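You operate a simulated robot arm through the tools that you are given. There is no shell and no other tool. Be economical: measure what you need, move in short steps, check, and stop when the job is done.

Carry out the task below with a simulated robot arm. There is one attempt and no reset: what you move stays moved.

TASK
Clear the filler: green tub tipped on the tilting stand, nozzle into the washer.
Fine: pull the slide back to LOAD first; no gel pumped.

It is judged by the outcome, as a careful person would: the job done as asked, and still so three seconds after it is handed in. It fails if anything else is knocked over, pushed out of place, dropped, spilled or broken.

THE ROBOT
A 6-joint arm with a two-finger parallel gripper, fixed in place. Base frame: the origin is at the foot of the arm, x ahead of it, y to its left, z up; the work surface is at about z = 0.8. Lengths are in m, angles in rad, forces in N, time in s.
With the tool pointing down near the work surface it reaches from about 0.26 to 0.68 m from the base axis. Its first joint turns from -1.152 to 1.152 rad. Payload 2.9 kg.
Tool frame: the origin (TCP) lies between the finger pads and is the grasp point; the fingertips stand 0.03 m ahead of it; z points along the fingers, y is the line along which they close. The gripper opens to 0.11 m. The fingers are 0.02 m wide and 0.01 m thick; the gripper's body (0.048 by 0.112 m) begins 0.055 m behind the TCP.
Orientation is that of the tool frame in the base frame, as [roll, pitch, yaw] about the fixed x, y, z axes, in that order (R = Rz(yaw) Ry(pitch) Rx(roll)). With the fingers straight down and closing along the base's y, the tool's x points along the base's -x, its y along +y and its z along -z.

THE INTERFACE
- The arm moves only by the tool apply_moves. Its argument "moves" is a list of rows, each a list of 7 numbers: the shift along the base's x, y, z in m, then the turn, a rotation vector about the base's x, y, z in rad, then the closure in counts, from 0 (fully open) to 255 (shut). In form: [[x, y, z, ax, ay, az, claw], ...]. A call has 1 to 10 rows; each row shifts and turns the commanded pose from where the row before left it. A row lasts 0.2 s, in which the tool goes at most 0.05 m and 0.15 rad; a call with a longer step from one row to the next is refused whole, and so is a gripper value outside its range. A pose out of reach is approached as far as the arm can. The call stops where the force on the tool passes 40 N (or 10 N more than at its start, if that is more) or the arm is blocked; 0.2 s more then pass. The fingers move at their own pace (about 0.108 m/s each) and stop on an object; they squeeze with about 22 N. The grip force told is the motor's: it shows also when the fingers shut on nothing. Time passes only in rows, and 0.2 s behind the last, so rows that do not move let the fingers close. It gives the time, the measured TCP pose, the force on the tool (base axes), the opening and the grip force at its end, in the units of the frame above (readings bear some noise).
- Cameras (640 x 400 px; columns grow to the right, rows downward): "scene" is fixed at [0.0626, 0.4246, 1.3794]; the picture's right is [-0.86, -0.50, 0.00], its down [-0.31, 0.53, -0.79] and it looks along [0.40, -0.68, -0.61] (base axes); focal length 269 px, centre (320, 200). "wrist" rides on the gripper at [-0.036, 0, -0.057] in the tool frame; the picture's right is [0.00, -1.00, 0.00], its down [0.97, 0.00, -0.24] and it looks along [0.24, 0.00, 0.97] (tool axes); focal length 218 px, centre (320, 200).
- capture(camera): a new picture of that camera. No time passes.
- measure_at(camera, pixels): for up to 12 pixels [column, row] of the newest picture of that camera ("zoom" is the newest enlarged one), the place [x, y, z] in the base frame of the surface seen there, good to about 0.002 m. No time passes.
- enlarge(camera, box): a new picture of the part [left, top, right, bottom] of that camera's present view, enlarged. No time passes.
- sign_off(): hands the job in; it is judged then, once.

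Work in short steps. Measure before you move; look again where a grasp or a placing could have gone wrong, and mend it. You have 80 turns and 38 pictures in all, those below and enlarged ones among them. Open the gripper and draw the arm clear of the work before you hand the job in, unless the task says otherwise; then end with one line.

The tools are called after ">>>" as name(argument=value, ...) on one line, values as JSON. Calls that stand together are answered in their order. apply_moves: Moves the arm, as the interface text tells. Its arguments: {"type":"object","properties":{"moves":{"type":"array","items":{"type":"array","items":{"type":"number"}}}},"required":["moves"]} The other tools are called the same way: capture (camera) takes a picture; measure_at (camera, pixels) gives the place of the surface under pixels of a picture; enlarge (camera, box) takes an enlarged picture of a part of a camera's view; sign_off () hands the job in.

At the start:

```text
clock: 0.0
tool_pos: [0.4207, -0.0955, 1.1149]
orientation: [3.141, 0.0, -3.141]
ft_force: [-0.3, 1.3, -0.1]
opening: 0.1099
grasp_force: 0.1
```

scene: 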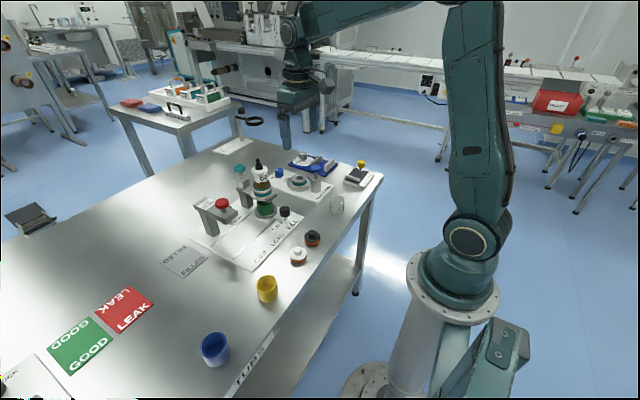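
wrist: 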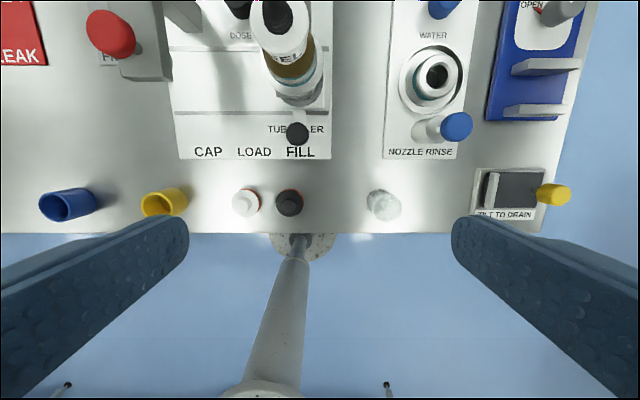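

The pictures show a filler with a slide (knob near CAP/LOAD/FILL), a nozzle rinse station and a tilt-to-drain stand. I enlarge to identify the parts.

>>> enlarge(camera="scene", box=[180, 140, 390, 275])

>>> enlarge(camera="wrist", box=[160, 0, 380, 230])

>>> enlarge(camera="wrist", box=[360, 0, 600, 240])

```text
2.96 times, centred on (285, 208) of scene
```

zoom: 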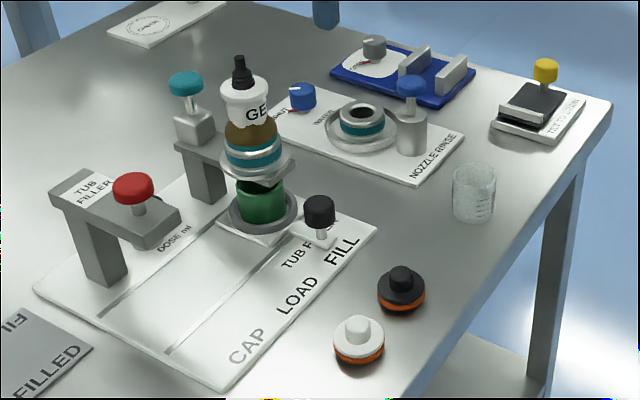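

```text
1.74 times, centred on (270, 115) of wrist
```

zoom: 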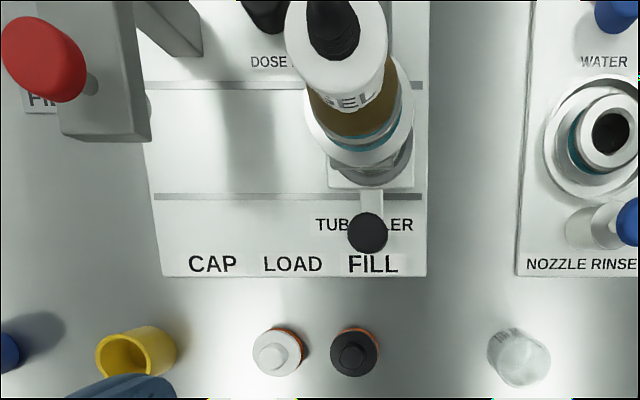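

```text
1.67 times, centred on (480, 120) of wrist
```

zoom: 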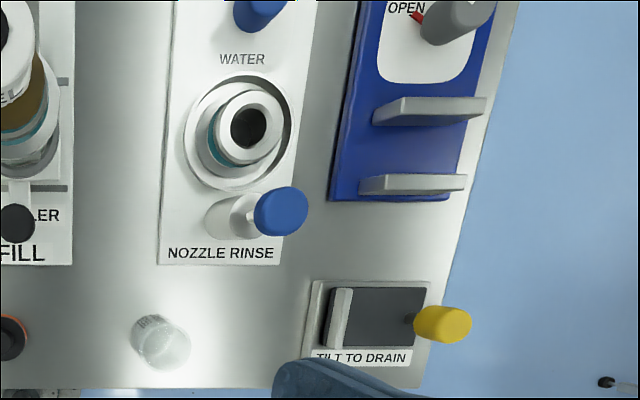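

>>> enlarge(camera="scene", box=[225, 150, 305, 230])

>>> measure_at(camera="wrist", pixels=[[297, 132], [278, 15], [296, 30], [312, 80], [437, 76], [420, 60], [456, 127], [520, 190], [553, 194], [490, 190], [255, 152], [300, 152]])

>>> measure_at(camera="scene", pixels=[[258, 160], [260, 170], [263, 185], [264, 192], [265, 205], [265, 213], [285, 210], [240, 168], [262, 198], [285, 222], [361, 162], [357, 173]])

```text
5.00 times, centred on (265, 190) of scene
```

zoom: 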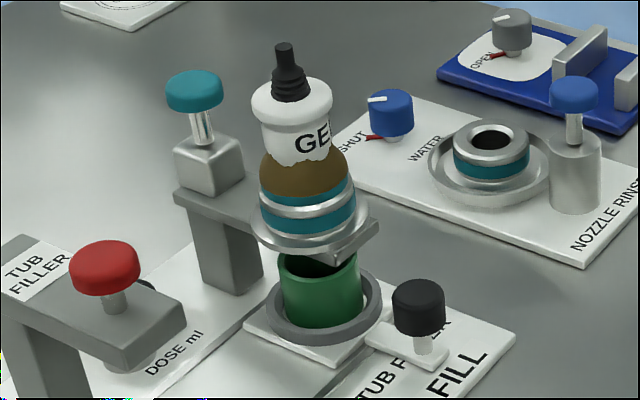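

```text
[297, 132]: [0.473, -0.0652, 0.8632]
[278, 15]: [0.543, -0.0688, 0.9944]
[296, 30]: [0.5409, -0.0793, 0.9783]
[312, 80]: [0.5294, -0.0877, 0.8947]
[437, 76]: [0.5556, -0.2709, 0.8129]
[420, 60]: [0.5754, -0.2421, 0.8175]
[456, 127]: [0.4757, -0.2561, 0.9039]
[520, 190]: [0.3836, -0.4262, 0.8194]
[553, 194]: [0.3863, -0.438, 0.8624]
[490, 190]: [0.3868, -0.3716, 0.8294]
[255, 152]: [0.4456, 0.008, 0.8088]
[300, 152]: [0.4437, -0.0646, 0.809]
```

```text
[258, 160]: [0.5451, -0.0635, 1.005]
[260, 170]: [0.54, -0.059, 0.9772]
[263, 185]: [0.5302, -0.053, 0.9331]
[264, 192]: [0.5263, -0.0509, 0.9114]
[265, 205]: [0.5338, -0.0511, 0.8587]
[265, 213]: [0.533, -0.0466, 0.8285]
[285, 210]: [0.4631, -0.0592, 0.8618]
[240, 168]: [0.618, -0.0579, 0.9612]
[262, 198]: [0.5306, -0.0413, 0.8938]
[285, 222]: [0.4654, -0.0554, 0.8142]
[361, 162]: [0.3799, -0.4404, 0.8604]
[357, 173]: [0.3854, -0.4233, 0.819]
```

The bottle with a teal collar seems to sit in a filler socket like the washer's; I tilt the wrist for a low view from the front to see how the nozzle is built.

>>> apply_moves(moves=[[-0.01, 0.005, -0.01, 0, -0.14, 0, 0], [-0.01, 0.005, -0.01, 0, -0.14, 0, 0], [-0.01, 0.005, -0.01, 0, -0.14, 0, 0], [-0.01, 0.005, -0.01, 0, -0.14, 0, 0], [-0.01, 0.005, -0.01, 0, -0.14, 0, 0], [-0.01, 0.005, -0.01, 0, -0.14, 0, 0], [-0.01, 0.005, -0.01, 0, -0.14, 0, 0], [0, 0, -0.01, 0, -0.14, 0, 0]])

>>> capture(camera="wrist")

```text
clock: 1.8
tool_pos: [0.4081, -0.0795, 1.063]
orientation: [-3.141, 1.12, 3.141]
ft_force: [-0.1, -0.9, 0.1]
opening: 0.1099
grasp_force: 0.1
out of reach, approached as far as the arm can: row 7, 8
```

```text
31 pictures are left
```

wrist: 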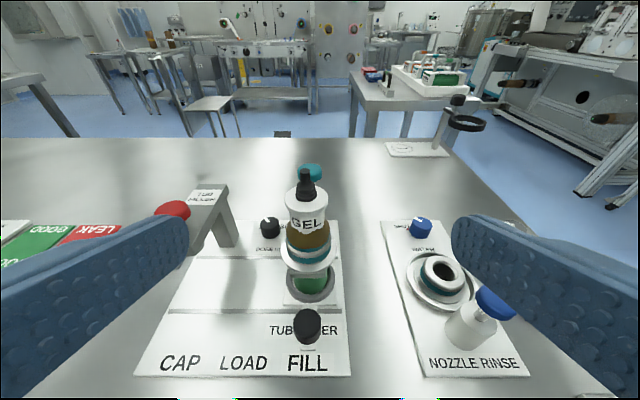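

>>> enlarge(camera="wrist", box=[250, 160, 370, 360])

>>> measure_at(camera="wrist", pixels=[[296, 235], [328, 235], [288, 205], [327, 205], [283, 255], [333, 255], [296, 285], [326, 285], [315, 300], [442, 258], [423, 268], [465, 272]])

>>> enlarge(camera="scene", box=[335, 145, 395, 195])

```text
2.00 times, centred on (310, 260) of wrist
```

zoom: 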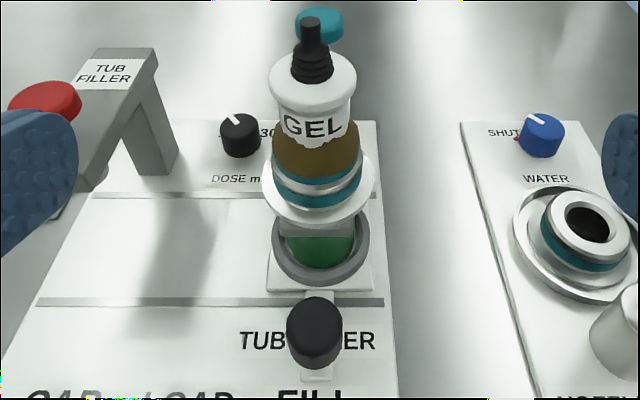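

```text
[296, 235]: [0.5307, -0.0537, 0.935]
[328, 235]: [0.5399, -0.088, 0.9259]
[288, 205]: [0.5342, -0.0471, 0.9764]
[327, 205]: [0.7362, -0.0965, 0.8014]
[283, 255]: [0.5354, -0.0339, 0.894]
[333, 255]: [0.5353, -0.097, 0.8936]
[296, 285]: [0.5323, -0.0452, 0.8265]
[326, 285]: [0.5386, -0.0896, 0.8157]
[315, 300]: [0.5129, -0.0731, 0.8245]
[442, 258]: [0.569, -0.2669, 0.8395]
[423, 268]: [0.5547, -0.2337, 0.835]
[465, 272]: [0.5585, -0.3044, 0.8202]
```

```text
8.00 times, centred on (365, 170) of scene
```

zoom: 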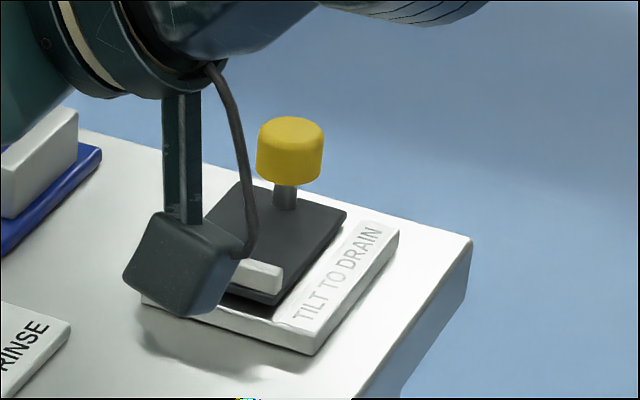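

The bottle (white/brown, at x≈0.54, y≈-0.07) stands in the filler socket, tub below in the slide; the slide knob is at (0.467,-0.063,0.865). I reduce the tilt and line up for the knob from the front.

>>> apply_moves(moves=[[0, 0, 0, 0, 0.12, 0, 0], [0, 0, 0, 0, 0.12, 0, 0], [0, 0, 0, 0, 0.12, 0, 60], [0, 0, 0, 0, 0, 0, 130]])

>>> measure_at(camera="wrist", pixels=[[307, 312], [298, 325], [316, 325], [307, 340], [308, 349], [173, 207], [215, 190], [160, 240], [240, 340], [303, 340], [310, 172], [268, 225]])

```text
clock: 2.8
tool_pos: [0.4075, -0.0806, 1.063]
orientation: [-3.14, 0.758, -3.141]
ft_force: [0.6, -0.4, 0.2]
opening: 0.0537
grasp_force: 0.2
```

```text
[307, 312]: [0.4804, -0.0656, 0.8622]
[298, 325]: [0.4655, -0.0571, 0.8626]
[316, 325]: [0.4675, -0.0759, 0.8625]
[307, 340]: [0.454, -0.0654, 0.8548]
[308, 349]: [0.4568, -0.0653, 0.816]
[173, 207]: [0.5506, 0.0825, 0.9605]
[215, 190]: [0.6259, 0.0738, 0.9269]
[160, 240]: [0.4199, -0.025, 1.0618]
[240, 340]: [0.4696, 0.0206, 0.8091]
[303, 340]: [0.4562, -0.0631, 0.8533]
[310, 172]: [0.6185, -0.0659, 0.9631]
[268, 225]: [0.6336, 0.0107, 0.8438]
```

Knob axis is at (0.468,-0.066), top 0.8625. Approach it along the tool's slant.

>>> apply_moves(moves=[[-0.001, 0.005, -0.045, 0, 0, 0, 130], [-0.001, 0.005, -0.045, 0, 0, 0, 130], [-0.001, 0.0046, -0.045, 0, 0, 0, 130], [0, 0, 0, 0, 0, 0, 130]])

>>> capture(camera="wrist")

```text
clock: 3.8
tool_pos: [0.4037, -0.0674, 0.9275]
orientation: [-3.141, 0.761, -3.141]
ft_force: [-0.3, 0.8, -0.1]
opening: 0.0538
grasp_force: 0.0
```

```text
28 pictures are left
```

wrist: 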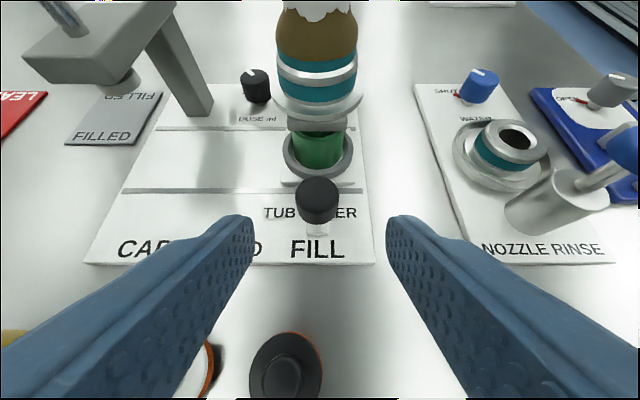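

Knob is centered between the fingers; advance and close.

>>> apply_moves(moves=[[0.021, 0.0005, -0.023, 0, 0, 0, 130], [0.021, 0, -0.023, 0, 0, 0, 130], [0.02, 0, -0.022, 0, 0, 0, 130], [0, 0, 0, 0, 0, 0, 255], [0, 0, 0, 0, 0, 0, 255], [0, 0, 0, 0, 0, 0, 255]])

>>> capture(camera="wrist")

```text
clock: 5.2
tool_pos: [0.4659, -0.0647, 0.8607]
orientation: [3.138, 0.758, -3.141]
ft_force: [-3.3, 21.3, -1.3]
opening: 0.0317
grasp_force: 45.0
```

```text
27 pictures are left
```

wrist: 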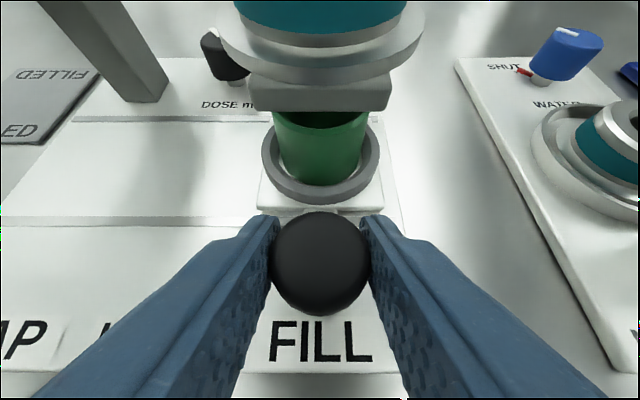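

Knob gripped. Slide it +y slowly toward LOAD.

>>> apply_moves(moves=[[0, 0.01, 0, 0, 0, 0, 255], [0, 0.012, 0, 0, 0, 0, 255], [0, 0.012, 0, 0, 0, 0, 255], [0, 0.012, 0, 0, 0, 0, 255], [0, 0.012, 0, 0, 0, 0, 255], [0, 0.008, 0, 0, 0, 0, 255]])

>>> capture(camera="wrist")

```text
clock: 6.6
tool_pos: [0.4671, 0.0024, 0.8603]
orientation: [-3.141, 0.761, 3.14]
ft_force: [4.5, 1.1, -1.6]
opening: 0.0317
grasp_force: 44.9
```

```text
26 pictures are left
```

wrist: 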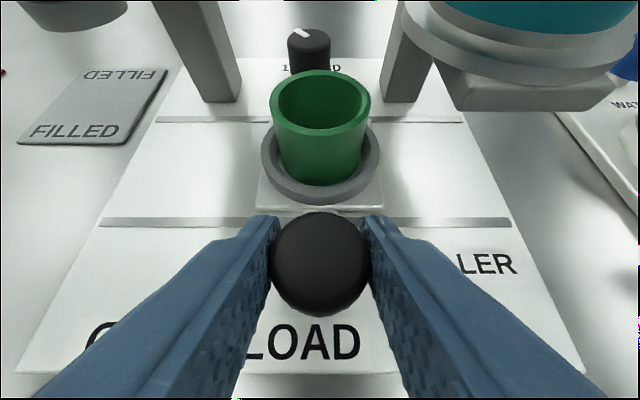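

The tub rides along and is empty; LOAD text centre (~304) is slightly left of the knob (320), so about 5 mm further, then release and back off.

>>> apply_moves(moves=[[0, 0.0055, 0, 0, 0, 0, 255], [0, 0, 0, 0, 0, 0, 255], [0, 0, 0, 0, 0, 0, 120], [0, 0, 0, 0, 0, 0, 120], [-0.02, 0, 0.022, 0, 0, 0, 120], [-0.03, 0, 0.033, 0, 0, 0, 120], [-0.03, 0, 0.033, 0, 0, 0, 60], [-0.01, 0, 0.035, 0, 0, 0, 60]])

>>> capture(camera="wrist")

```text
clock: 8.4
tool_pos: [0.3825, 0.0064, 0.9856]
orientation: [3.14, 0.757, -3.141]
ft_force: [0.0, 0.3, -0.6]
opening: 0.0838
grasp_force: 0.0
out of reach, approached as far as the arm can: row 7
```

```text
25 pictures are left
```

wrist: 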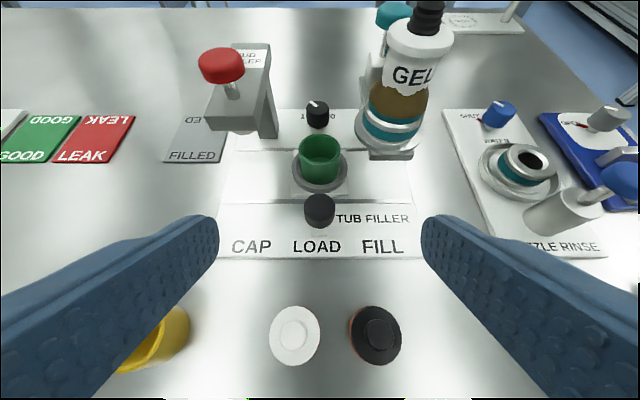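

The knob is at LOAD (318 vs label 317). Now look at the bottle/nozzle.

>>> enlarge(camera="wrist", box=[340, 0, 460, 170])

>>> enlarge(camera="scene", box=[225, 150, 305, 220])

>>> measure_at(camera="wrist", pixels=[[391, 40], [420, 50], [446, 50], [374, 95], [400, 105], [425, 105], [320, 138], [302, 148], [342, 148], [320, 170], [525, 152], [388, 152]])

```text
2.35 times, centred on (400, 85) of wrist
```

zoom: 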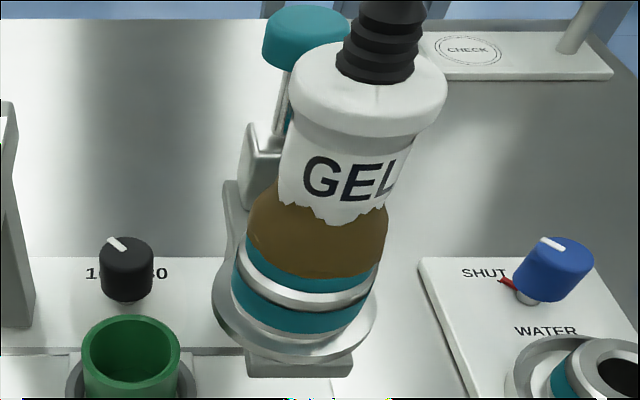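

```text
5.71 times, centred on (265, 185) of scene
```

zoom: 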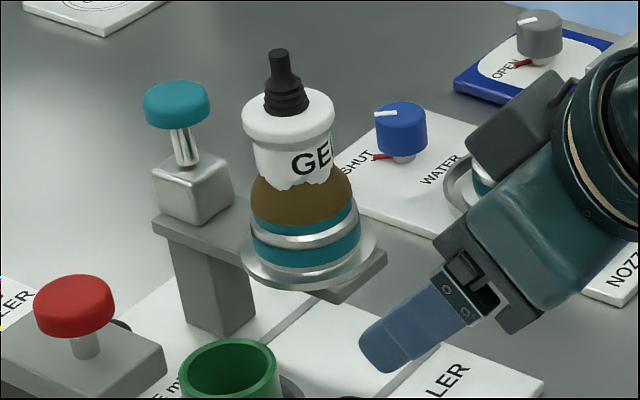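

```text
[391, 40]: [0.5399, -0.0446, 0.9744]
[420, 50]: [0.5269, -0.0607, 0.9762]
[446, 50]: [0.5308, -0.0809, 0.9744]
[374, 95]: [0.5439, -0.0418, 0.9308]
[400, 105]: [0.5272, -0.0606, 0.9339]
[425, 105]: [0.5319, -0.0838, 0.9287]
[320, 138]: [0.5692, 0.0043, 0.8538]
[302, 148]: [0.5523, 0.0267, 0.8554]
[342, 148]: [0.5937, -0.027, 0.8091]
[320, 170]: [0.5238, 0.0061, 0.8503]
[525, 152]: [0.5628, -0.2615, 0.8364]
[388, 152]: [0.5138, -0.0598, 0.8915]
```

I'll grip the bottle from straight above; measure the tip, rim and pump button in the zoomed scene picture first.

>>> measure_at(camera="zoom", pixels=[[278, 54], [285, 80], [285, 103], [250, 120], [288, 125], [328, 125], [290, 143], [300, 205], [305, 240], [305, 252], [305, 285], [177, 95]])

>>> measure_at(camera="wrist", pixels=[[526, 144], [504, 160], [520, 184], [548, 160], [526, 160], [500, 170], [552, 185], [480, 165], [560, 180], [620, 175], [548, 215], [500, 112]])

```text
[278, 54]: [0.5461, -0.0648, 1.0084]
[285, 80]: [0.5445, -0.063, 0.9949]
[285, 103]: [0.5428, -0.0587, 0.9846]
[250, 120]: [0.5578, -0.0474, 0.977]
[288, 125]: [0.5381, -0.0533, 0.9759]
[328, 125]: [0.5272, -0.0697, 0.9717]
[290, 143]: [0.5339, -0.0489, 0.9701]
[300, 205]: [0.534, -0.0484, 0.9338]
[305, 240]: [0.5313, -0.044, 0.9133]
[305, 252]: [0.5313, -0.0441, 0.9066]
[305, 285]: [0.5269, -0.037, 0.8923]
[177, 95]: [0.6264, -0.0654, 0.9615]
```

```text
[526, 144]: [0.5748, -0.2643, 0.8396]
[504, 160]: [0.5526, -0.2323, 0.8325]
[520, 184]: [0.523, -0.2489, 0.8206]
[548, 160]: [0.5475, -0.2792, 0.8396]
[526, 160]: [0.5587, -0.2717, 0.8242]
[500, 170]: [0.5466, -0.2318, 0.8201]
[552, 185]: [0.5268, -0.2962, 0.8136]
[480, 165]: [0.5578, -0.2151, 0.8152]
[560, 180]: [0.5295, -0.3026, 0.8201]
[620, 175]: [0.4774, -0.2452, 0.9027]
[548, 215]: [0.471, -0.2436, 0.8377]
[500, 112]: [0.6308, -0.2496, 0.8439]
```

>>> apply_moves(moves=[[0, 0, 0.045, 0, 0.126, 0, 60], [0, 0, 0.045, 0, 0.126, 0, 60], [0.01, -0.01, 0.035, 0, 0.126, 0, 60], [0.03, -0.02, 0, 0, 0.126, 0, 60], [0.035, -0.02, 0, 0, 0.126, 0, 60], [0.035, -0.015, 0, 0, 0.127, 0, 60], [0.03, -0.008, 0, 0, 0, 0, 60], [0, 0, 0, 0, 0, 0, 60]])

>>> capture(camera="wrist")

```text
clock: 10.2
tool_pos: [0.5219, -0.0657, 1.1071]
orientation: [-3.141, 0.001, -3.141]
ft_force: [-0.2, -0.2, -0.2]
opening: 0.0843
grasp_force: 0.0
```

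```text
22 pictures are left
```

wrist: 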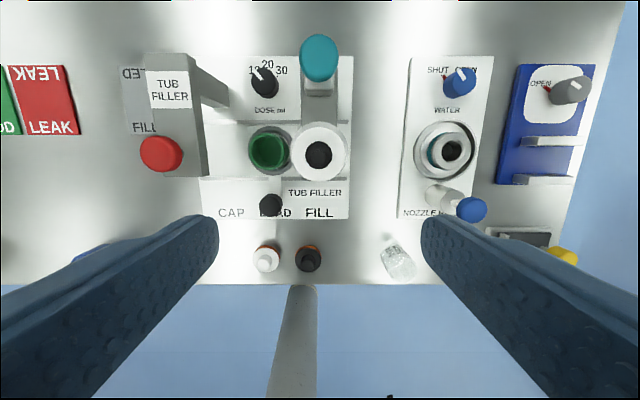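

>>> measure_at(camera="wrist", pixels=[[294, 152], [344, 152], [318, 126], [318, 179], [319, 153], [452, 135], [436, 152], [470, 152], [452, 169], [452, 152], [472, 209], [268, 152]])

>>> enlarge(camera="wrist", box=[400, 100, 500, 200])

```text
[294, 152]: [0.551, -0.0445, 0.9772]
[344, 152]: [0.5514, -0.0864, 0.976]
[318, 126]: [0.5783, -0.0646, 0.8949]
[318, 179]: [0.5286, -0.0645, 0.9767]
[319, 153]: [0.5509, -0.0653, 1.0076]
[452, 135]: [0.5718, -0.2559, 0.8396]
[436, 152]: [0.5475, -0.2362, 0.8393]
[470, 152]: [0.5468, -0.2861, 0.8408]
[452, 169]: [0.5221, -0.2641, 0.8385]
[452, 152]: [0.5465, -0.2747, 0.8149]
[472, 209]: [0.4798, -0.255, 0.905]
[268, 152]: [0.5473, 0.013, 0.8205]
```

```text
4.00 times, centred on (450, 150) of wrist
```

zoom: 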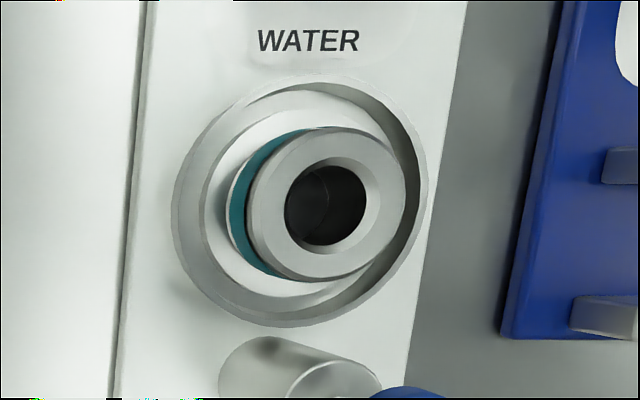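

>>> measure_at(camera="zoom", pixels=[[265, 204], [388, 204], [326, 143], [326, 264], [283, 245], [369, 163], [283, 163], [369, 245]])

```text
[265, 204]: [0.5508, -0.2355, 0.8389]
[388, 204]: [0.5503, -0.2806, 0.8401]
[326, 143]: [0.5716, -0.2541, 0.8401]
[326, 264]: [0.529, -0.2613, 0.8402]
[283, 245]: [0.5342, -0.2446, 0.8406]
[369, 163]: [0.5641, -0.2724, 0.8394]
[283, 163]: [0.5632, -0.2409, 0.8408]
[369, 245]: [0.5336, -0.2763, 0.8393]
```

Bottle axis (0.550,-0.0655), washer socket axis (0.550,-0.258). Descend over the bottle.

>>> apply_moves(moves=[[0.028, 0, 0, 0, 0, 0, 60], [0, 0, -0.035, 0, 0, 0, 60], [0, 0, -0.035, 0, 0, 0, 60], [0, 0, -0.035, 0, 0, 0, 60], [0, 0, -0.034, 0, 0, 0, 60], [0, 0, 0, 0, 0, 0, 60]])

>>> enlarge(camera="scene", box=[215, 110, 335, 230])

```text
clock: 11.6
tool_pos: [0.5489, -0.0668, 0.9689]
orientation: [3.141, 0.003, 3.141]
ft_force: [-0.1, -0.2, 0.4]
opening: 0.084
grasp_force: 0.1
```

```text
3.33 times, centred on (275, 170) of scene
```

zoom: 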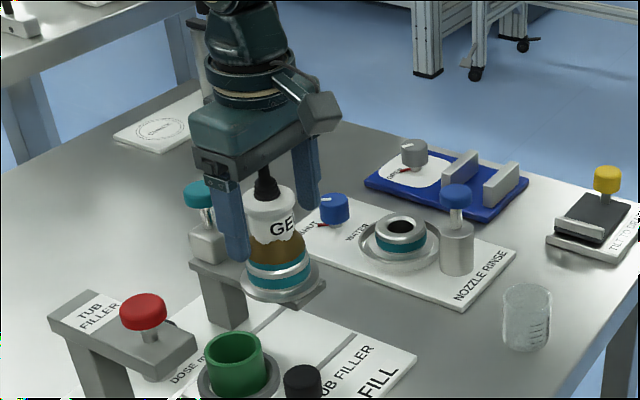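

Fingers straddle the bottle cleanly; close.

>>> apply_moves(moves=[[0, 0, 0, 0, 0, 0, 140], [0, 0, 0, 0, 0, 0, 255], [0, 0, 0, 0, 0, 0, 255], [0, 0, 0, 0, 0, 0, 255]])

```text
clock: 12.6
tool_pos: [0.5485, -0.0666, 0.9695]
orientation: [3.141, 0.001, 3.141]
ft_force: [0.5, 3.0, -0.5]
opening: 0.0432
grasp_force: 21.3
```

Gripped at 0.043 m. Lift slowly and check force.

>>> apply_moves(moves=[[0, 0, 0.005, 0, 0, 0, 255], [0, 0, 0.01, 0, 0, 0, 255], [0, 0, 0.015, 0, 0, 0, 255], [0, 0, 0.02, 0, 0, 0, 255], [0, 0, 0.02, 0, 0, 0, 255], [0, 0, 0, 0, 0, 0, 255]])

>>> enlarge(camera="scene", box=[215, 90, 335, 210])

```text
clock: 14.0
tool_pos: [0.5476, -0.0659, 1.039]
orientation: [-3.142, 0.002, 3.142]
ft_force: [0.3, -0.6, -1.1]
opening: 0.0432
grasp_force: 22.1
```

```text
3.33 times, centred on (275, 150) of scene
```

zoom: 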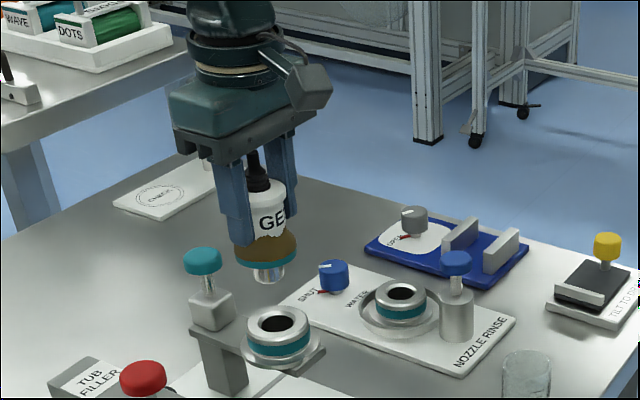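

It comes out with a metal nozzle stub beneath; the socket is a match to the washer's. Measure the filler socket top for the height difference.

>>> measure_at(camera="zoom", pixels=[[255, 322], [301, 322], [278, 310], [278, 336], [374, 293], [429, 293], [401, 286], [401, 306], [268, 275], [262, 281], [275, 281], [245, 258]])

```text
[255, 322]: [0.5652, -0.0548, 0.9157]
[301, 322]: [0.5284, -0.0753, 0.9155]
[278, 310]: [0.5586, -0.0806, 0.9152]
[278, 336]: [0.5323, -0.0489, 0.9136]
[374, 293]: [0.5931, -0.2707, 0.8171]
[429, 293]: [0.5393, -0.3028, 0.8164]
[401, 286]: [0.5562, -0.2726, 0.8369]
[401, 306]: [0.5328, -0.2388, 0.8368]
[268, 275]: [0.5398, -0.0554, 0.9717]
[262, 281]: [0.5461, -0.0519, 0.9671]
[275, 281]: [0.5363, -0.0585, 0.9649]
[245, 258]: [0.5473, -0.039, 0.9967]
```

Difference 0.076 m. Carry it over the washer (dy −0.192).

>>> apply_moves(moves=[[0, -0.04, 0, 0, 0, 0, 255], [0, -0.04, 0, 0, 0, 0, 255], [0, -0.04, 0, 0, 0, 0, 255], [0, -0.04, 0, 0, 0, 0, 255], [0.0005, -0.032, 0, 0, 0, 0, 255], [0, 0, 0, 0, 0, 0, 255]])

>>> apply_moves(moves=[[0, 0, -0.025, 0, 0, 0, 255], [0, 0, -0.025, 0, 0, 0, 255], [0, 0, -0.02, 0, 0, 0, 255], [0, 0, 0, 0, 0, 0, 255]])

>>> enlarge(camera="scene", box=[240, 120, 350, 220])

>>> capture(camera="wrist")

```text
clock: 15.4
tool_pos: [0.5463, -0.2589, 1.0383]
orientation: [3.141, 0.001, 3.141]
ft_force: [0.1, 0.4, -1.1]
opening: 0.0434
grasp_force: 22.0
```

```text
clock: 16.4
tool_pos: [0.5482, -0.2573, 0.9685]
orientation: [-3.141, 0.001, 3.14]
ft_force: [0.2, 0.3, -0.6]
opening: 0.0431
grasp_force: 22.1
```

```text
4.00 times, centred on (295, 170) of scene
```

zoom: 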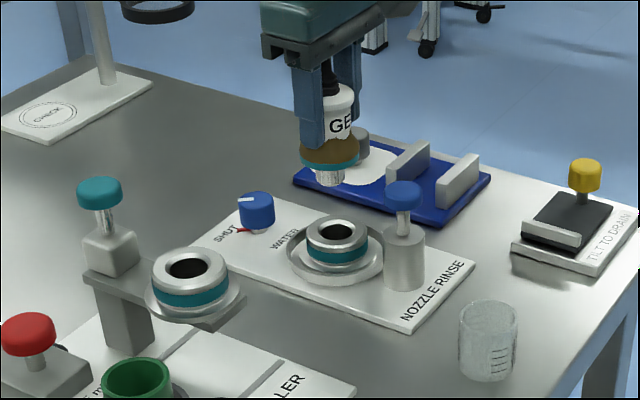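

```text
17 pictures are left
```

wrist: 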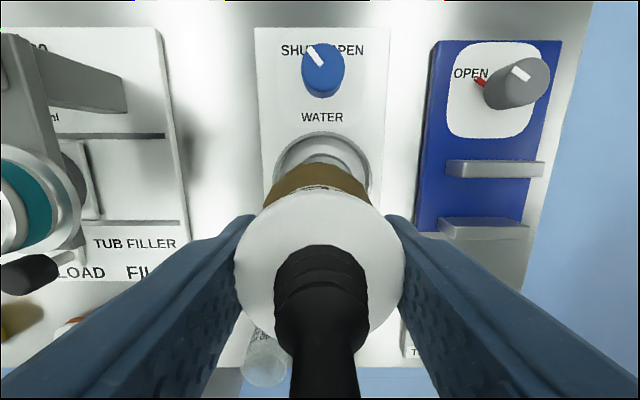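

>>> enlarge(camera="scene", box=[280, 145, 320, 195])

```text
8.00 times, centred on (300, 170) of scene
```

zoom: 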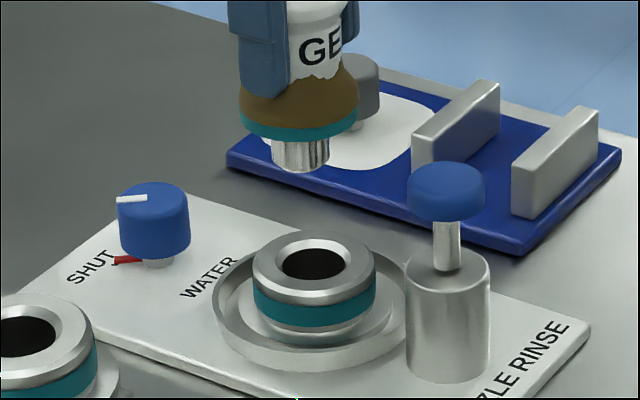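

Wrist view shows y aligned (dish centre 321 vs bottle 320); the scene view puts the stub (col 300) about 2.5 mm too far +x relative to the hole (col 314). Correct x and lower gently.

>>> apply_moves(moves=[[-0.0024, -0.0006, -0.01, 0, 0, 0, 255], [0, 0, -0.02, 0, 0, 0, 255], [0, 0, -0.01, 0, 0, 0, 255], [0, 0, 0, 0, 0, 0, 255]])

>>> enlarge(camera="scene", box=[280, 145, 320, 195])

```text
clock: 17.4
tool_pos: [0.5472, -0.2582, 0.9293]
orientation: [3.14, 0.001, 3.141]
ft_force: [-0.5, -1.0, -1.2]
opening: 0.0432
grasp_force: 21.6
```

```text
8.00 times, centred on (300, 170) of scene
```

zoom: 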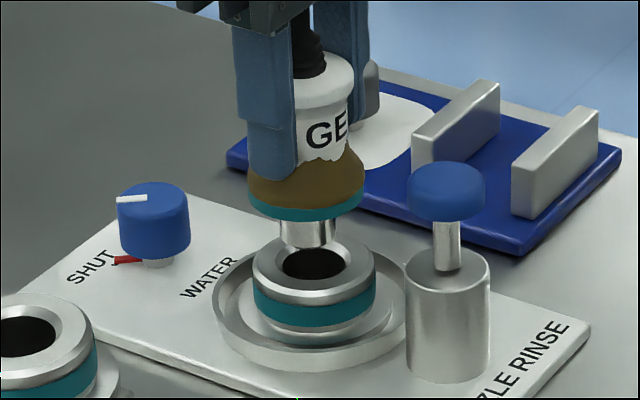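

Stub is still ~2 mm left of the hole; nudge and lower into it, watching force.

>>> apply_moves(moves=[[-0.0018, -0.0005, -0.008, 0, 0, 0, 255], [0, 0, -0.008, 0, 0, 0, 255], [0, 0, -0.006, 0, 0, 0, 255], [0, 0, 0, 0, 0, 0, 255]])

>>> enlarge(camera="scene", box=[280, 145, 320, 195])

```text
clock: 18.4
tool_pos: [0.5451, -0.2594, 0.9087]
orientation: [-3.141, 0.007, 3.141]
ft_force: [7.4, 0.7, 2.0]
opening: 0.0434
grasp_force: 22.6
```

```text
8.00 times, centred on (300, 170) of scene
```

zoom: 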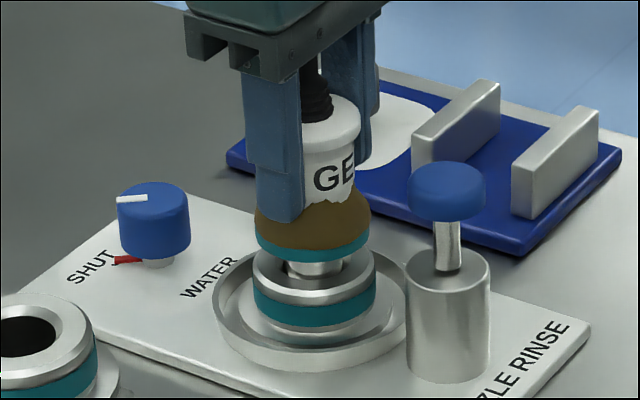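

The stub has entered the hole; a +x side force says I'm slightly too far −x. Relieve and continue down.

>>> apply_moves(moves=[[0.0018, 0.0002, -0.004, 0, 0, 0, 255], [0, 0, -0.005, 0, 0, 0, 255], [0, 0, -0.005, 0, 0, 0, 255], [0, 0, 0, 0, 0, 0, 255]])

```text
clock: 19.4
tool_pos: [0.5457, -0.259, 0.892]
orientation: [-3.141, 0.0, 3.139]
ft_force: [-2.6, -0.8, 1.0]
opening: 0.0433
grasp_force: 22.2
```

>>> apply_moves(moves=[[0, 0, -0.002, 0, 0, 0, 255], [0, 0, -0.001, 0, 0, 0, 255], [0, 0, 0, 0, 0, 0, 255]])

>>> enlarge(camera="scene", box=[280, 145, 320, 195])

```text
clock: 20.2
tool_pos: [0.5482, -0.2587, 0.8923]
orientation: [-3.139, 0.006, -3.141]
ft_force: [-4.0, 0.9, 13.7]
opening: 0.043
grasp_force: 22.4
```

```text
8.00 times, centred on (300, 170) of scene
```

zoom: 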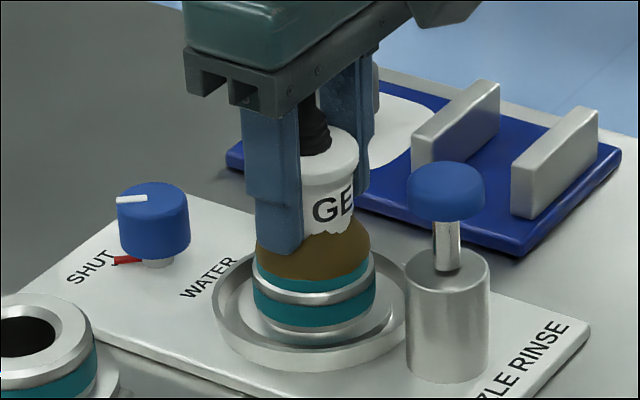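

Seated flush, upward reaction 14 N. Release and rise straight up.

>>> apply_moves(moves=[[0, 0, 0.001, 0, 0, 0, 255], [0, 0, 0, 0, 0, 0, 70], [0, 0, 0, 0, 0, 0, 70], [0, 0, 0.02, 0, 0, 0, 70], [0, 0, 0.04, 0, 0, 0, 70], [0, 0, 0.045, 0, 0, 0, 70], [0, 0, 0.045, 0, 0, 0, 70], [0, 0, 0.02, 0, 0, 0, 70]])

>>> capture(camera="scene")

>>> capture(camera="wrist")

```text
clock: 22.0
tool_pos: [0.5466, -0.2592, 1.0614]
orientation: [3.141, 0.001, -3.141]
ft_force: [-1.3, -0.2, 0.9]
opening: 0.0797
grasp_force: 0.0
```

```text
12 pictures are left
```

scene: 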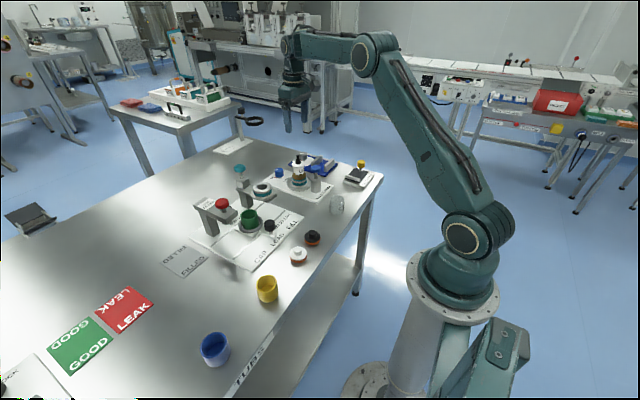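

```text
11 pictures are left
```

wrist: 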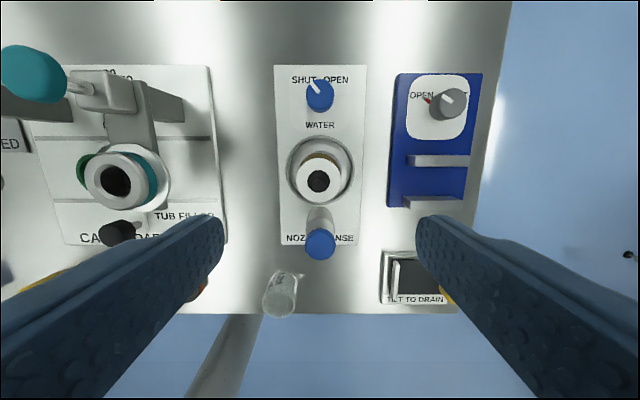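

Nozzle stands in the washer. Now I inspect the tub surroundings for the grip.

>>> enlarge(camera="scene", box=[190, 160, 290, 250])

```text
4.44 times, centred on (240, 205) of scene
```

zoom: 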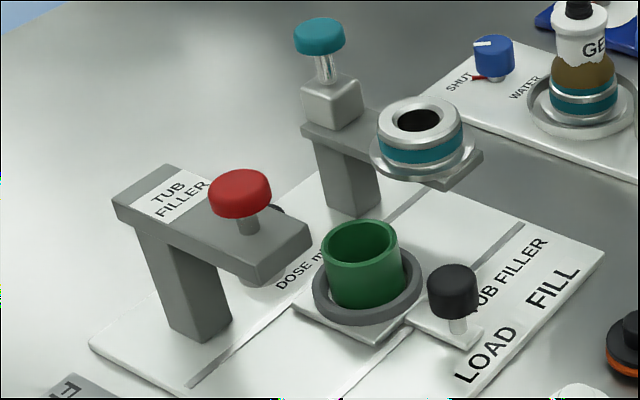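

>>> measure_at(camera="zoom", pixels=[[308, 228], [262, 262], [258, 280], [325, 243], [400, 240], [358, 262], [365, 280], [365, 306], [367, 318], [318, 290], [410, 270], [385, 178]])

```text
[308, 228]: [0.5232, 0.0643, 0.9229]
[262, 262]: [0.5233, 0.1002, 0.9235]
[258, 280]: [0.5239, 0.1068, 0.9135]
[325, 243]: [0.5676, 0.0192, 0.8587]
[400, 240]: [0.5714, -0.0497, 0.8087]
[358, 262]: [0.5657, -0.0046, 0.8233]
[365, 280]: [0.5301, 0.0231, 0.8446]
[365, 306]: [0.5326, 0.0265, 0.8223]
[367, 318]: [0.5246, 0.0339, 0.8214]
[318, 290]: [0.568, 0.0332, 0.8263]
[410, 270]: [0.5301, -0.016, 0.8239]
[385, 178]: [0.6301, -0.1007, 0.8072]
```

Arm front at x=0.523, y 0.064–0.107; tub centre ≈(0.5465,0.0065), rim 0.857. Look at the tilting stand before choosing the grip direction.

>>> enlarge(camera="scene", box=[335, 150, 390, 200])

```text
8.00 times, centred on (362, 175) of scene
```

zoom: 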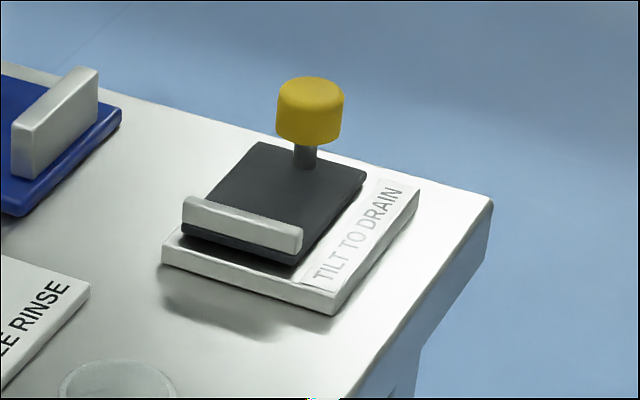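

>>> measure_at(camera="zoom", pixels=[[257, 145], [363, 175], [300, 248], [190, 200], [298, 228], [186, 218], [304, 166], [310, 95], [310, 135], [280, 110], [342, 110], [250, 215]])

```text
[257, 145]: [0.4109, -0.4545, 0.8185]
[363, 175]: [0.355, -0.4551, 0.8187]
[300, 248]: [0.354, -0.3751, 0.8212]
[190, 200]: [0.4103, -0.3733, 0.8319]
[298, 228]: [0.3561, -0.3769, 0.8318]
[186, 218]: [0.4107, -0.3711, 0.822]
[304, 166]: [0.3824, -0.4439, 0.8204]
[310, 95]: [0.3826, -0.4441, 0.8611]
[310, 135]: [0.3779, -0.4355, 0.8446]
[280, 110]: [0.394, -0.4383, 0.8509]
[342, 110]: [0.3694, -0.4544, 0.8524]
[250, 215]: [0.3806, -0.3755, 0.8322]
```

Plate: x 0.354–0.411, y −0.372…−0.455, ledge on the +y side, knob at (0.382,−0.447). I'll pick the tub with a slant of 1 rad from the front and later place it approaching along −y. Move to the pre-grasp side.

>>> apply_moves(moves=[[-0.011, 0.038, 0, 0, -0.143, 0, 110], [-0.011, 0.038, 0, 0, -0.143, 0, 110], [-0.011, 0.038, 0, 0, -0.143, 0, 110], [-0.011, 0.038, 0, 0, -0.143, 0, 110], [-0.011, 0.038, 0, 0, -0.143, 0, 110], [-0.011, 0.038, 0, 0, -0.143, 0, 110], [-0.011, 0.0377, 0, 0, -0.142, 0, 110], [0, 0, -0.04, 0, 0, 0, 110], [0, 0, -0.04, 0, 0, 0, 110]])

>>> capture(camera="wrist")

```text
clock: 24.0
tool_pos: [0.468, 0.0067, 0.9811]
orientation: [-3.14, 1.001, -3.141]
ft_force: [0.9, 0.5, 0.7]
opening: 0.0627
grasp_force: 0.1
```

```text
8 pictures are left
```

wrist: 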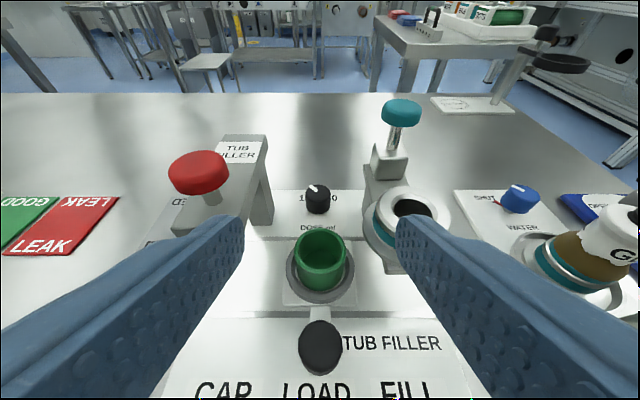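

Tub is centred (col 320). Go down to the slant line, then advance.

>>> apply_moves(moves=[[0.001, 0, -0.0375, 0, 0, 0, 110], [0.001, 0, -0.0375, 0, 0, 0, 110], [0.025, 0, -0.016, 0, 0, 0, 110], [0.025, 0, -0.016, 0, 0, 0, 110], [0.0, 0, 0, 0, 0, 0, 110]])

>>> measure_at(camera="wrist", pixels=[[297, 245], [343, 245], [320, 230], [320, 264], [320, 275], [318, 290]])

```text
clock: 25.2
tool_pos: [0.5202, 0.0079, 0.8736]
orientation: [3.141, 1.001, 3.14]
ft_force: [0.7, 0.3, -0.2]
opening: 0.0628
grasp_force: 0.0
```

```text
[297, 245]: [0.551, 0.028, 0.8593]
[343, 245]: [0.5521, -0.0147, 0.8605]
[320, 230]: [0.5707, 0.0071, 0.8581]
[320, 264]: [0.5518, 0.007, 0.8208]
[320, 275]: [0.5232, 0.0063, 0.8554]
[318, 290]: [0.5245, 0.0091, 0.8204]
```

>>> apply_moves(moves=[[0.0135, -0.0003, -0.0085, 0, 0, 0, 110], [0.0125, 0, -0.008, 0, 0, 0, 110], [0, 0, 0, 0, 0, 0, 110], [0, 0, 0, 0, 0, 0, 255], [0, 0, 0, 0, 0, 0, 255], [0, 0, 0, 0, 0, 0, 255]])

>>> capture(camera="wrist")

```text
clock: 26.6
tool_pos: [0.5468, 0.008, 0.858]
orientation: [3.141, 1.003, 3.141]
ft_force: [0.0, -0.3, 0.2]
opening: 0.0489
grasp_force: 22.0
```

```text
7 pictures are left
```

wrist: 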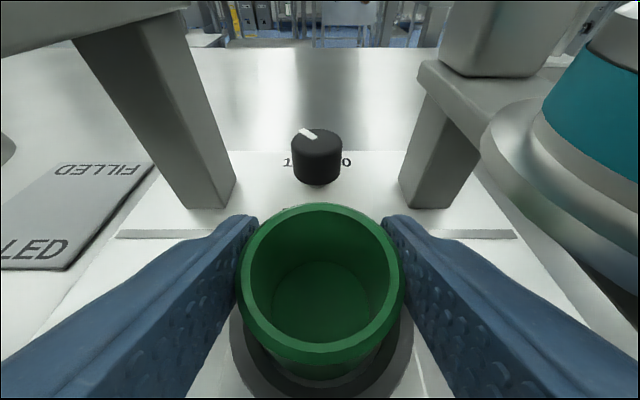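

Tub gripped at 0.049 m. Lift straight up slowly.

>>> apply_moves(moves=[[0, 0, 0.005, 0, 0, 0, 255], [0, 0, 0.01, 0, 0, 0, 255], [0, 0, 0.02, 0, 0, 0, 255], [0, 0, 0.03, 0, 0, 0, 255], [-0.01, 0, 0.035, 0, 0, 0, 255], [-0.02, 0, 0.035, 0, 0, 0, 255], [-0.03, 0, 0.02, 0, 0, 0, 255]])

```text
clock: 28.2
tool_pos: [0.4885, 0.0062, 1.0147]
orientation: [-3.141, 1.001, 3.141]
ft_force: [-0.2, 0.4, -0.8]
opening: 0.0488
grasp_force: 22.6
```

Tub held. Swing to above the stand while turning the tool −90° about z.

>>> apply_moves(moves=[[-0.0097, -0.0374, 0.004, 0, 0, -0.1428, 255], [-0.0097, -0.0374, 0.004, 0, 0, -0.1428, 255], [-0.0097, -0.0374, 0.004, 0, 0, -0.1428, 255], [-0.0097, -0.0374, 0, 0, 0, -0.1428, 255], [-0.0097, -0.0374, 0, 0, 0, -0.1428, 255], [-0.0097, -0.0374, 0, 0, 0, -0.1428, 255], [-0.0097, -0.0374, 0, 0, 0, -0.1428, 255]])

>>> apply_moves(moves=[[-0.0097, -0.0374, 0, 0, 0, -0.1428, 255], [-0.0097, -0.0374, 0, 0, 0, -0.1428, 255], [-0.0097, -0.0374, 0, 0, 0, -0.1428, 255], [-0.0097, -0.0374, 0, 0, 0, -0.1428, 255], [0, 0, 0, 0, 0, 0, 255]])

>>> capture(camera="wrist")

```text
clock: 29.8
tool_pos: [0.4176, -0.2566, 1.0273]
orientation: [-3.141, 1.001, 2.139]
ft_force: [1.1, 0.1, -0.8]
opening: 0.0489
grasp_force: 21.9
```

```text
clock: 31.0
tool_pos: [0.3806, -0.4041, 1.0264]
orientation: [3.141, 1.001, 1.569]
ft_force: [-0.6, -0.5, -0.5]
opening: 0.0492
grasp_force: 22.1
```

```text
6 pictures are left
```

wrist: 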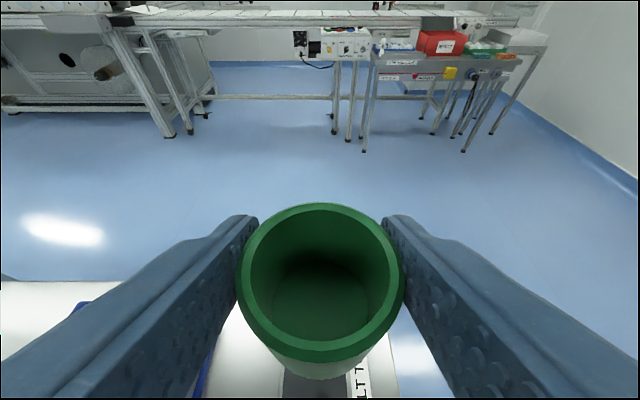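

>>> measure_at(camera="scene", pixels=[[337, 195], [337, 199], [331, 197], [343, 197], [337, 210], [319, 165], [326, 168]])

>>> apply_moves(moves=[[0.0005, -0.001, -0.04, 0, 0, 0, 255], [0.0005, 0, -0.04, 0, 0, 0, 255], [0, 0, -0.03, 0, 0, 0, 255], [0, 0, 0, 0, 0, 0, 255]])

>>> enlarge(camera="scene", box=[310, 120, 400, 210])

```text
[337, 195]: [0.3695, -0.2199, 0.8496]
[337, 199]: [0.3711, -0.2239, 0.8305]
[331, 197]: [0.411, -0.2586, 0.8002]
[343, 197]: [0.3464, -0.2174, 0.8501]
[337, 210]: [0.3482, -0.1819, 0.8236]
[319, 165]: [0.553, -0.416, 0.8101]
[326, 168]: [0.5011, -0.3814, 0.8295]
```

```text
clock: 32.0
tool_pos: [0.3819, -0.4051, 0.9166]
orientation: [3.141, 1.001, 1.57]
ft_force: [0.6, -0.5, 0.4]
opening: 0.0491
grasp_force: 21.9
```

```text
4.44 times, centred on (355, 165) of scene
```

zoom: 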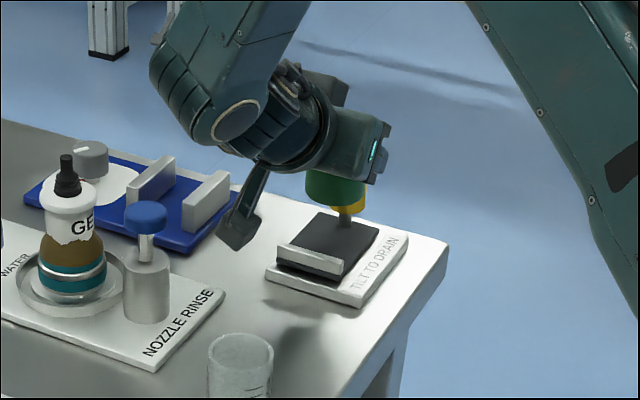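

A module hangs from the wrist at zoom (240,235); check its height before descending.

>>> measure_at(camera="zoom", pixels=[[240, 240], [224, 243], [250, 245], [256, 212], [228, 222], [335, 185], [335, 203], [205, 180], [225, 175], [345, 222]])

```text
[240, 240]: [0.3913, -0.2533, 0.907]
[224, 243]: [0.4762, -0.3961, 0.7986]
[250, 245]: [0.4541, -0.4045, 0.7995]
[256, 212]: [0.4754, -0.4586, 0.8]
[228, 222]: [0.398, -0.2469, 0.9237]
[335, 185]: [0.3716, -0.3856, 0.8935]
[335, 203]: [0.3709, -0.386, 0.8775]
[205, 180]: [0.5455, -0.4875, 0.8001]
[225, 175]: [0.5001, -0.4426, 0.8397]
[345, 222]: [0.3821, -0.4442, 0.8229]
```

Module's face at y≈−0.25, after descent z≈0.852, beaker edge at y≈−0.222 — clear. Descend to just above the plate, then creep.

>>> apply_moves(moves=[[0, 0, -0.025, 0, 0, 0, 255], [0, 0, -0.022, 0, 0, 0, 255], [0, 0, -0.004, 0, 0, 0, 255], [0, 0, -0.002, 0, 0, 0, 255], [0, 0, 0, 0, 0, 0, 255]])

```text
clock: 33.2
tool_pos: [0.3811, -0.4064, 0.8611]
orientation: [3.141, 1.004, 1.571]
ft_force: [-2.7, 12.1, 9.3]
opening: 0.049
grasp_force: 22.4
```

Contact with 9 N up but also 12 N in +y — perhaps the tub touches the knob. Raise a little, shift +y 3 mm, and look.

>>> apply_moves(moves=[[0, 0, 0.003, 0, 0, 0, 255], [0, 0.002, 0, 0, 0, 0, 255], [0, 0, 0, 0, 0, 0, 255]])

>>> enlarge(camera="scene", box=[330, 140, 390, 200])

```text
clock: 34.0
tool_pos: [0.3831, -0.4053, 0.8652]
orientation: [3.14, 1.004, 1.569]
ft_force: [-0.2, -0.4, 0.0]
opening: 0.049
grasp_force: 21.8
```

```text
6.67 times, centred on (360, 170) of scene
```

zoom: 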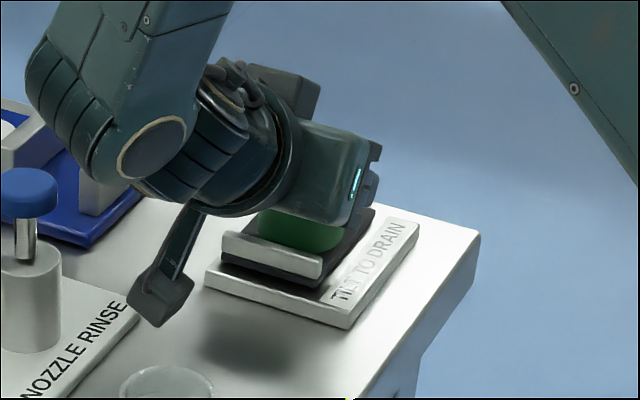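

>>> apply_moves(moves=[[0, 0.0015, 0, 0, 0, 0, 255], [0, 0, -0.002, 0, 0, 0, 255], [0, 0, -0.0015, 0, 0, 0, 255], [0, 0, 0, 0, 0, 0, 255]])

```text
clock: 35.0
tool_pos: [0.381, -0.4034, 0.8617]
orientation: [-3.141, 1.001, 1.572]
ft_force: [-0.2, 0.3, -0.4]
opening: 0.0489
grasp_force: 21.9
```

No side force now; lower the last millimetres.

>>> apply_moves(moves=[[0, 0, -0.0015, 0, 0, 0, 255], [0, 0, -0.001, 0, 0, 0, 255], [0, 0, 0, 0, 0, 0, 255]])

```text
clock: 35.8
tool_pos: [0.382, -0.404, 0.86]
orientation: [3.138, 1.005, 1.569]
ft_force: [-2.0, 4.7, 17.6]
opening: 0.0489
grasp_force: 22.0
```

Tub is on the plate (17 N). Release and lift straight up.

>>> apply_moves(moves=[[0, 0, 0.001, 0, 0, 0, 255], [0, 0, 0, 0, 0, 0, 100], [0, 0, 0, 0, 0, 0, 100], [0, 0, 0.01, 0, 0, 0, 100], [0, 0, 0.03, 0, 0, 0, 100], [0, 0, 0.04, 0, 0, 0, 100], [0, 0.02, 0.04, 0, 0, 0, 100], [0, 0.02, 0.02, 0, 0, 0, 100]])

>>> capture(camera="wrist")

```text
clock: 37.6
tool_pos: [0.3826, -0.3628, 1.0006]
orientation: [3.142, 1.001, 1.571]
ft_force: [0.8, 0.2, 0.5]
opening: 0.067
grasp_force: 0.0
```

```text
3 pictures are left
```

wrist: 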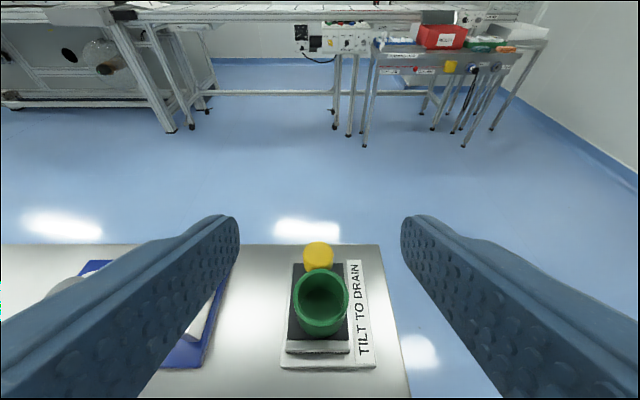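

Tub stands on the plate against the ledge. Measure the knob and tub before gripping the knob.

>>> measure_at(camera="wrist", pixels=[[318, 248], [304, 257], [332, 257], [318, 262], [296, 298], [345, 298], [320, 274], [320, 332], [320, 343], [320, 352], [295, 268], [345, 335]])

```text
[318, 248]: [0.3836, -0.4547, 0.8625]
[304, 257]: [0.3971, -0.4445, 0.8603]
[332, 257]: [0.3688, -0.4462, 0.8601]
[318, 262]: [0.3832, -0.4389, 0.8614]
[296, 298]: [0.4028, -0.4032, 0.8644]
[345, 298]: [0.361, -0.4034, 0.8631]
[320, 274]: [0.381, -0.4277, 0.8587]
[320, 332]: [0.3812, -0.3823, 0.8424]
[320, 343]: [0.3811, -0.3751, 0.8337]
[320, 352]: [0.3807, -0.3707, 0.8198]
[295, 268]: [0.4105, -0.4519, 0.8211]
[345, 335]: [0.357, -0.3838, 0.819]
```

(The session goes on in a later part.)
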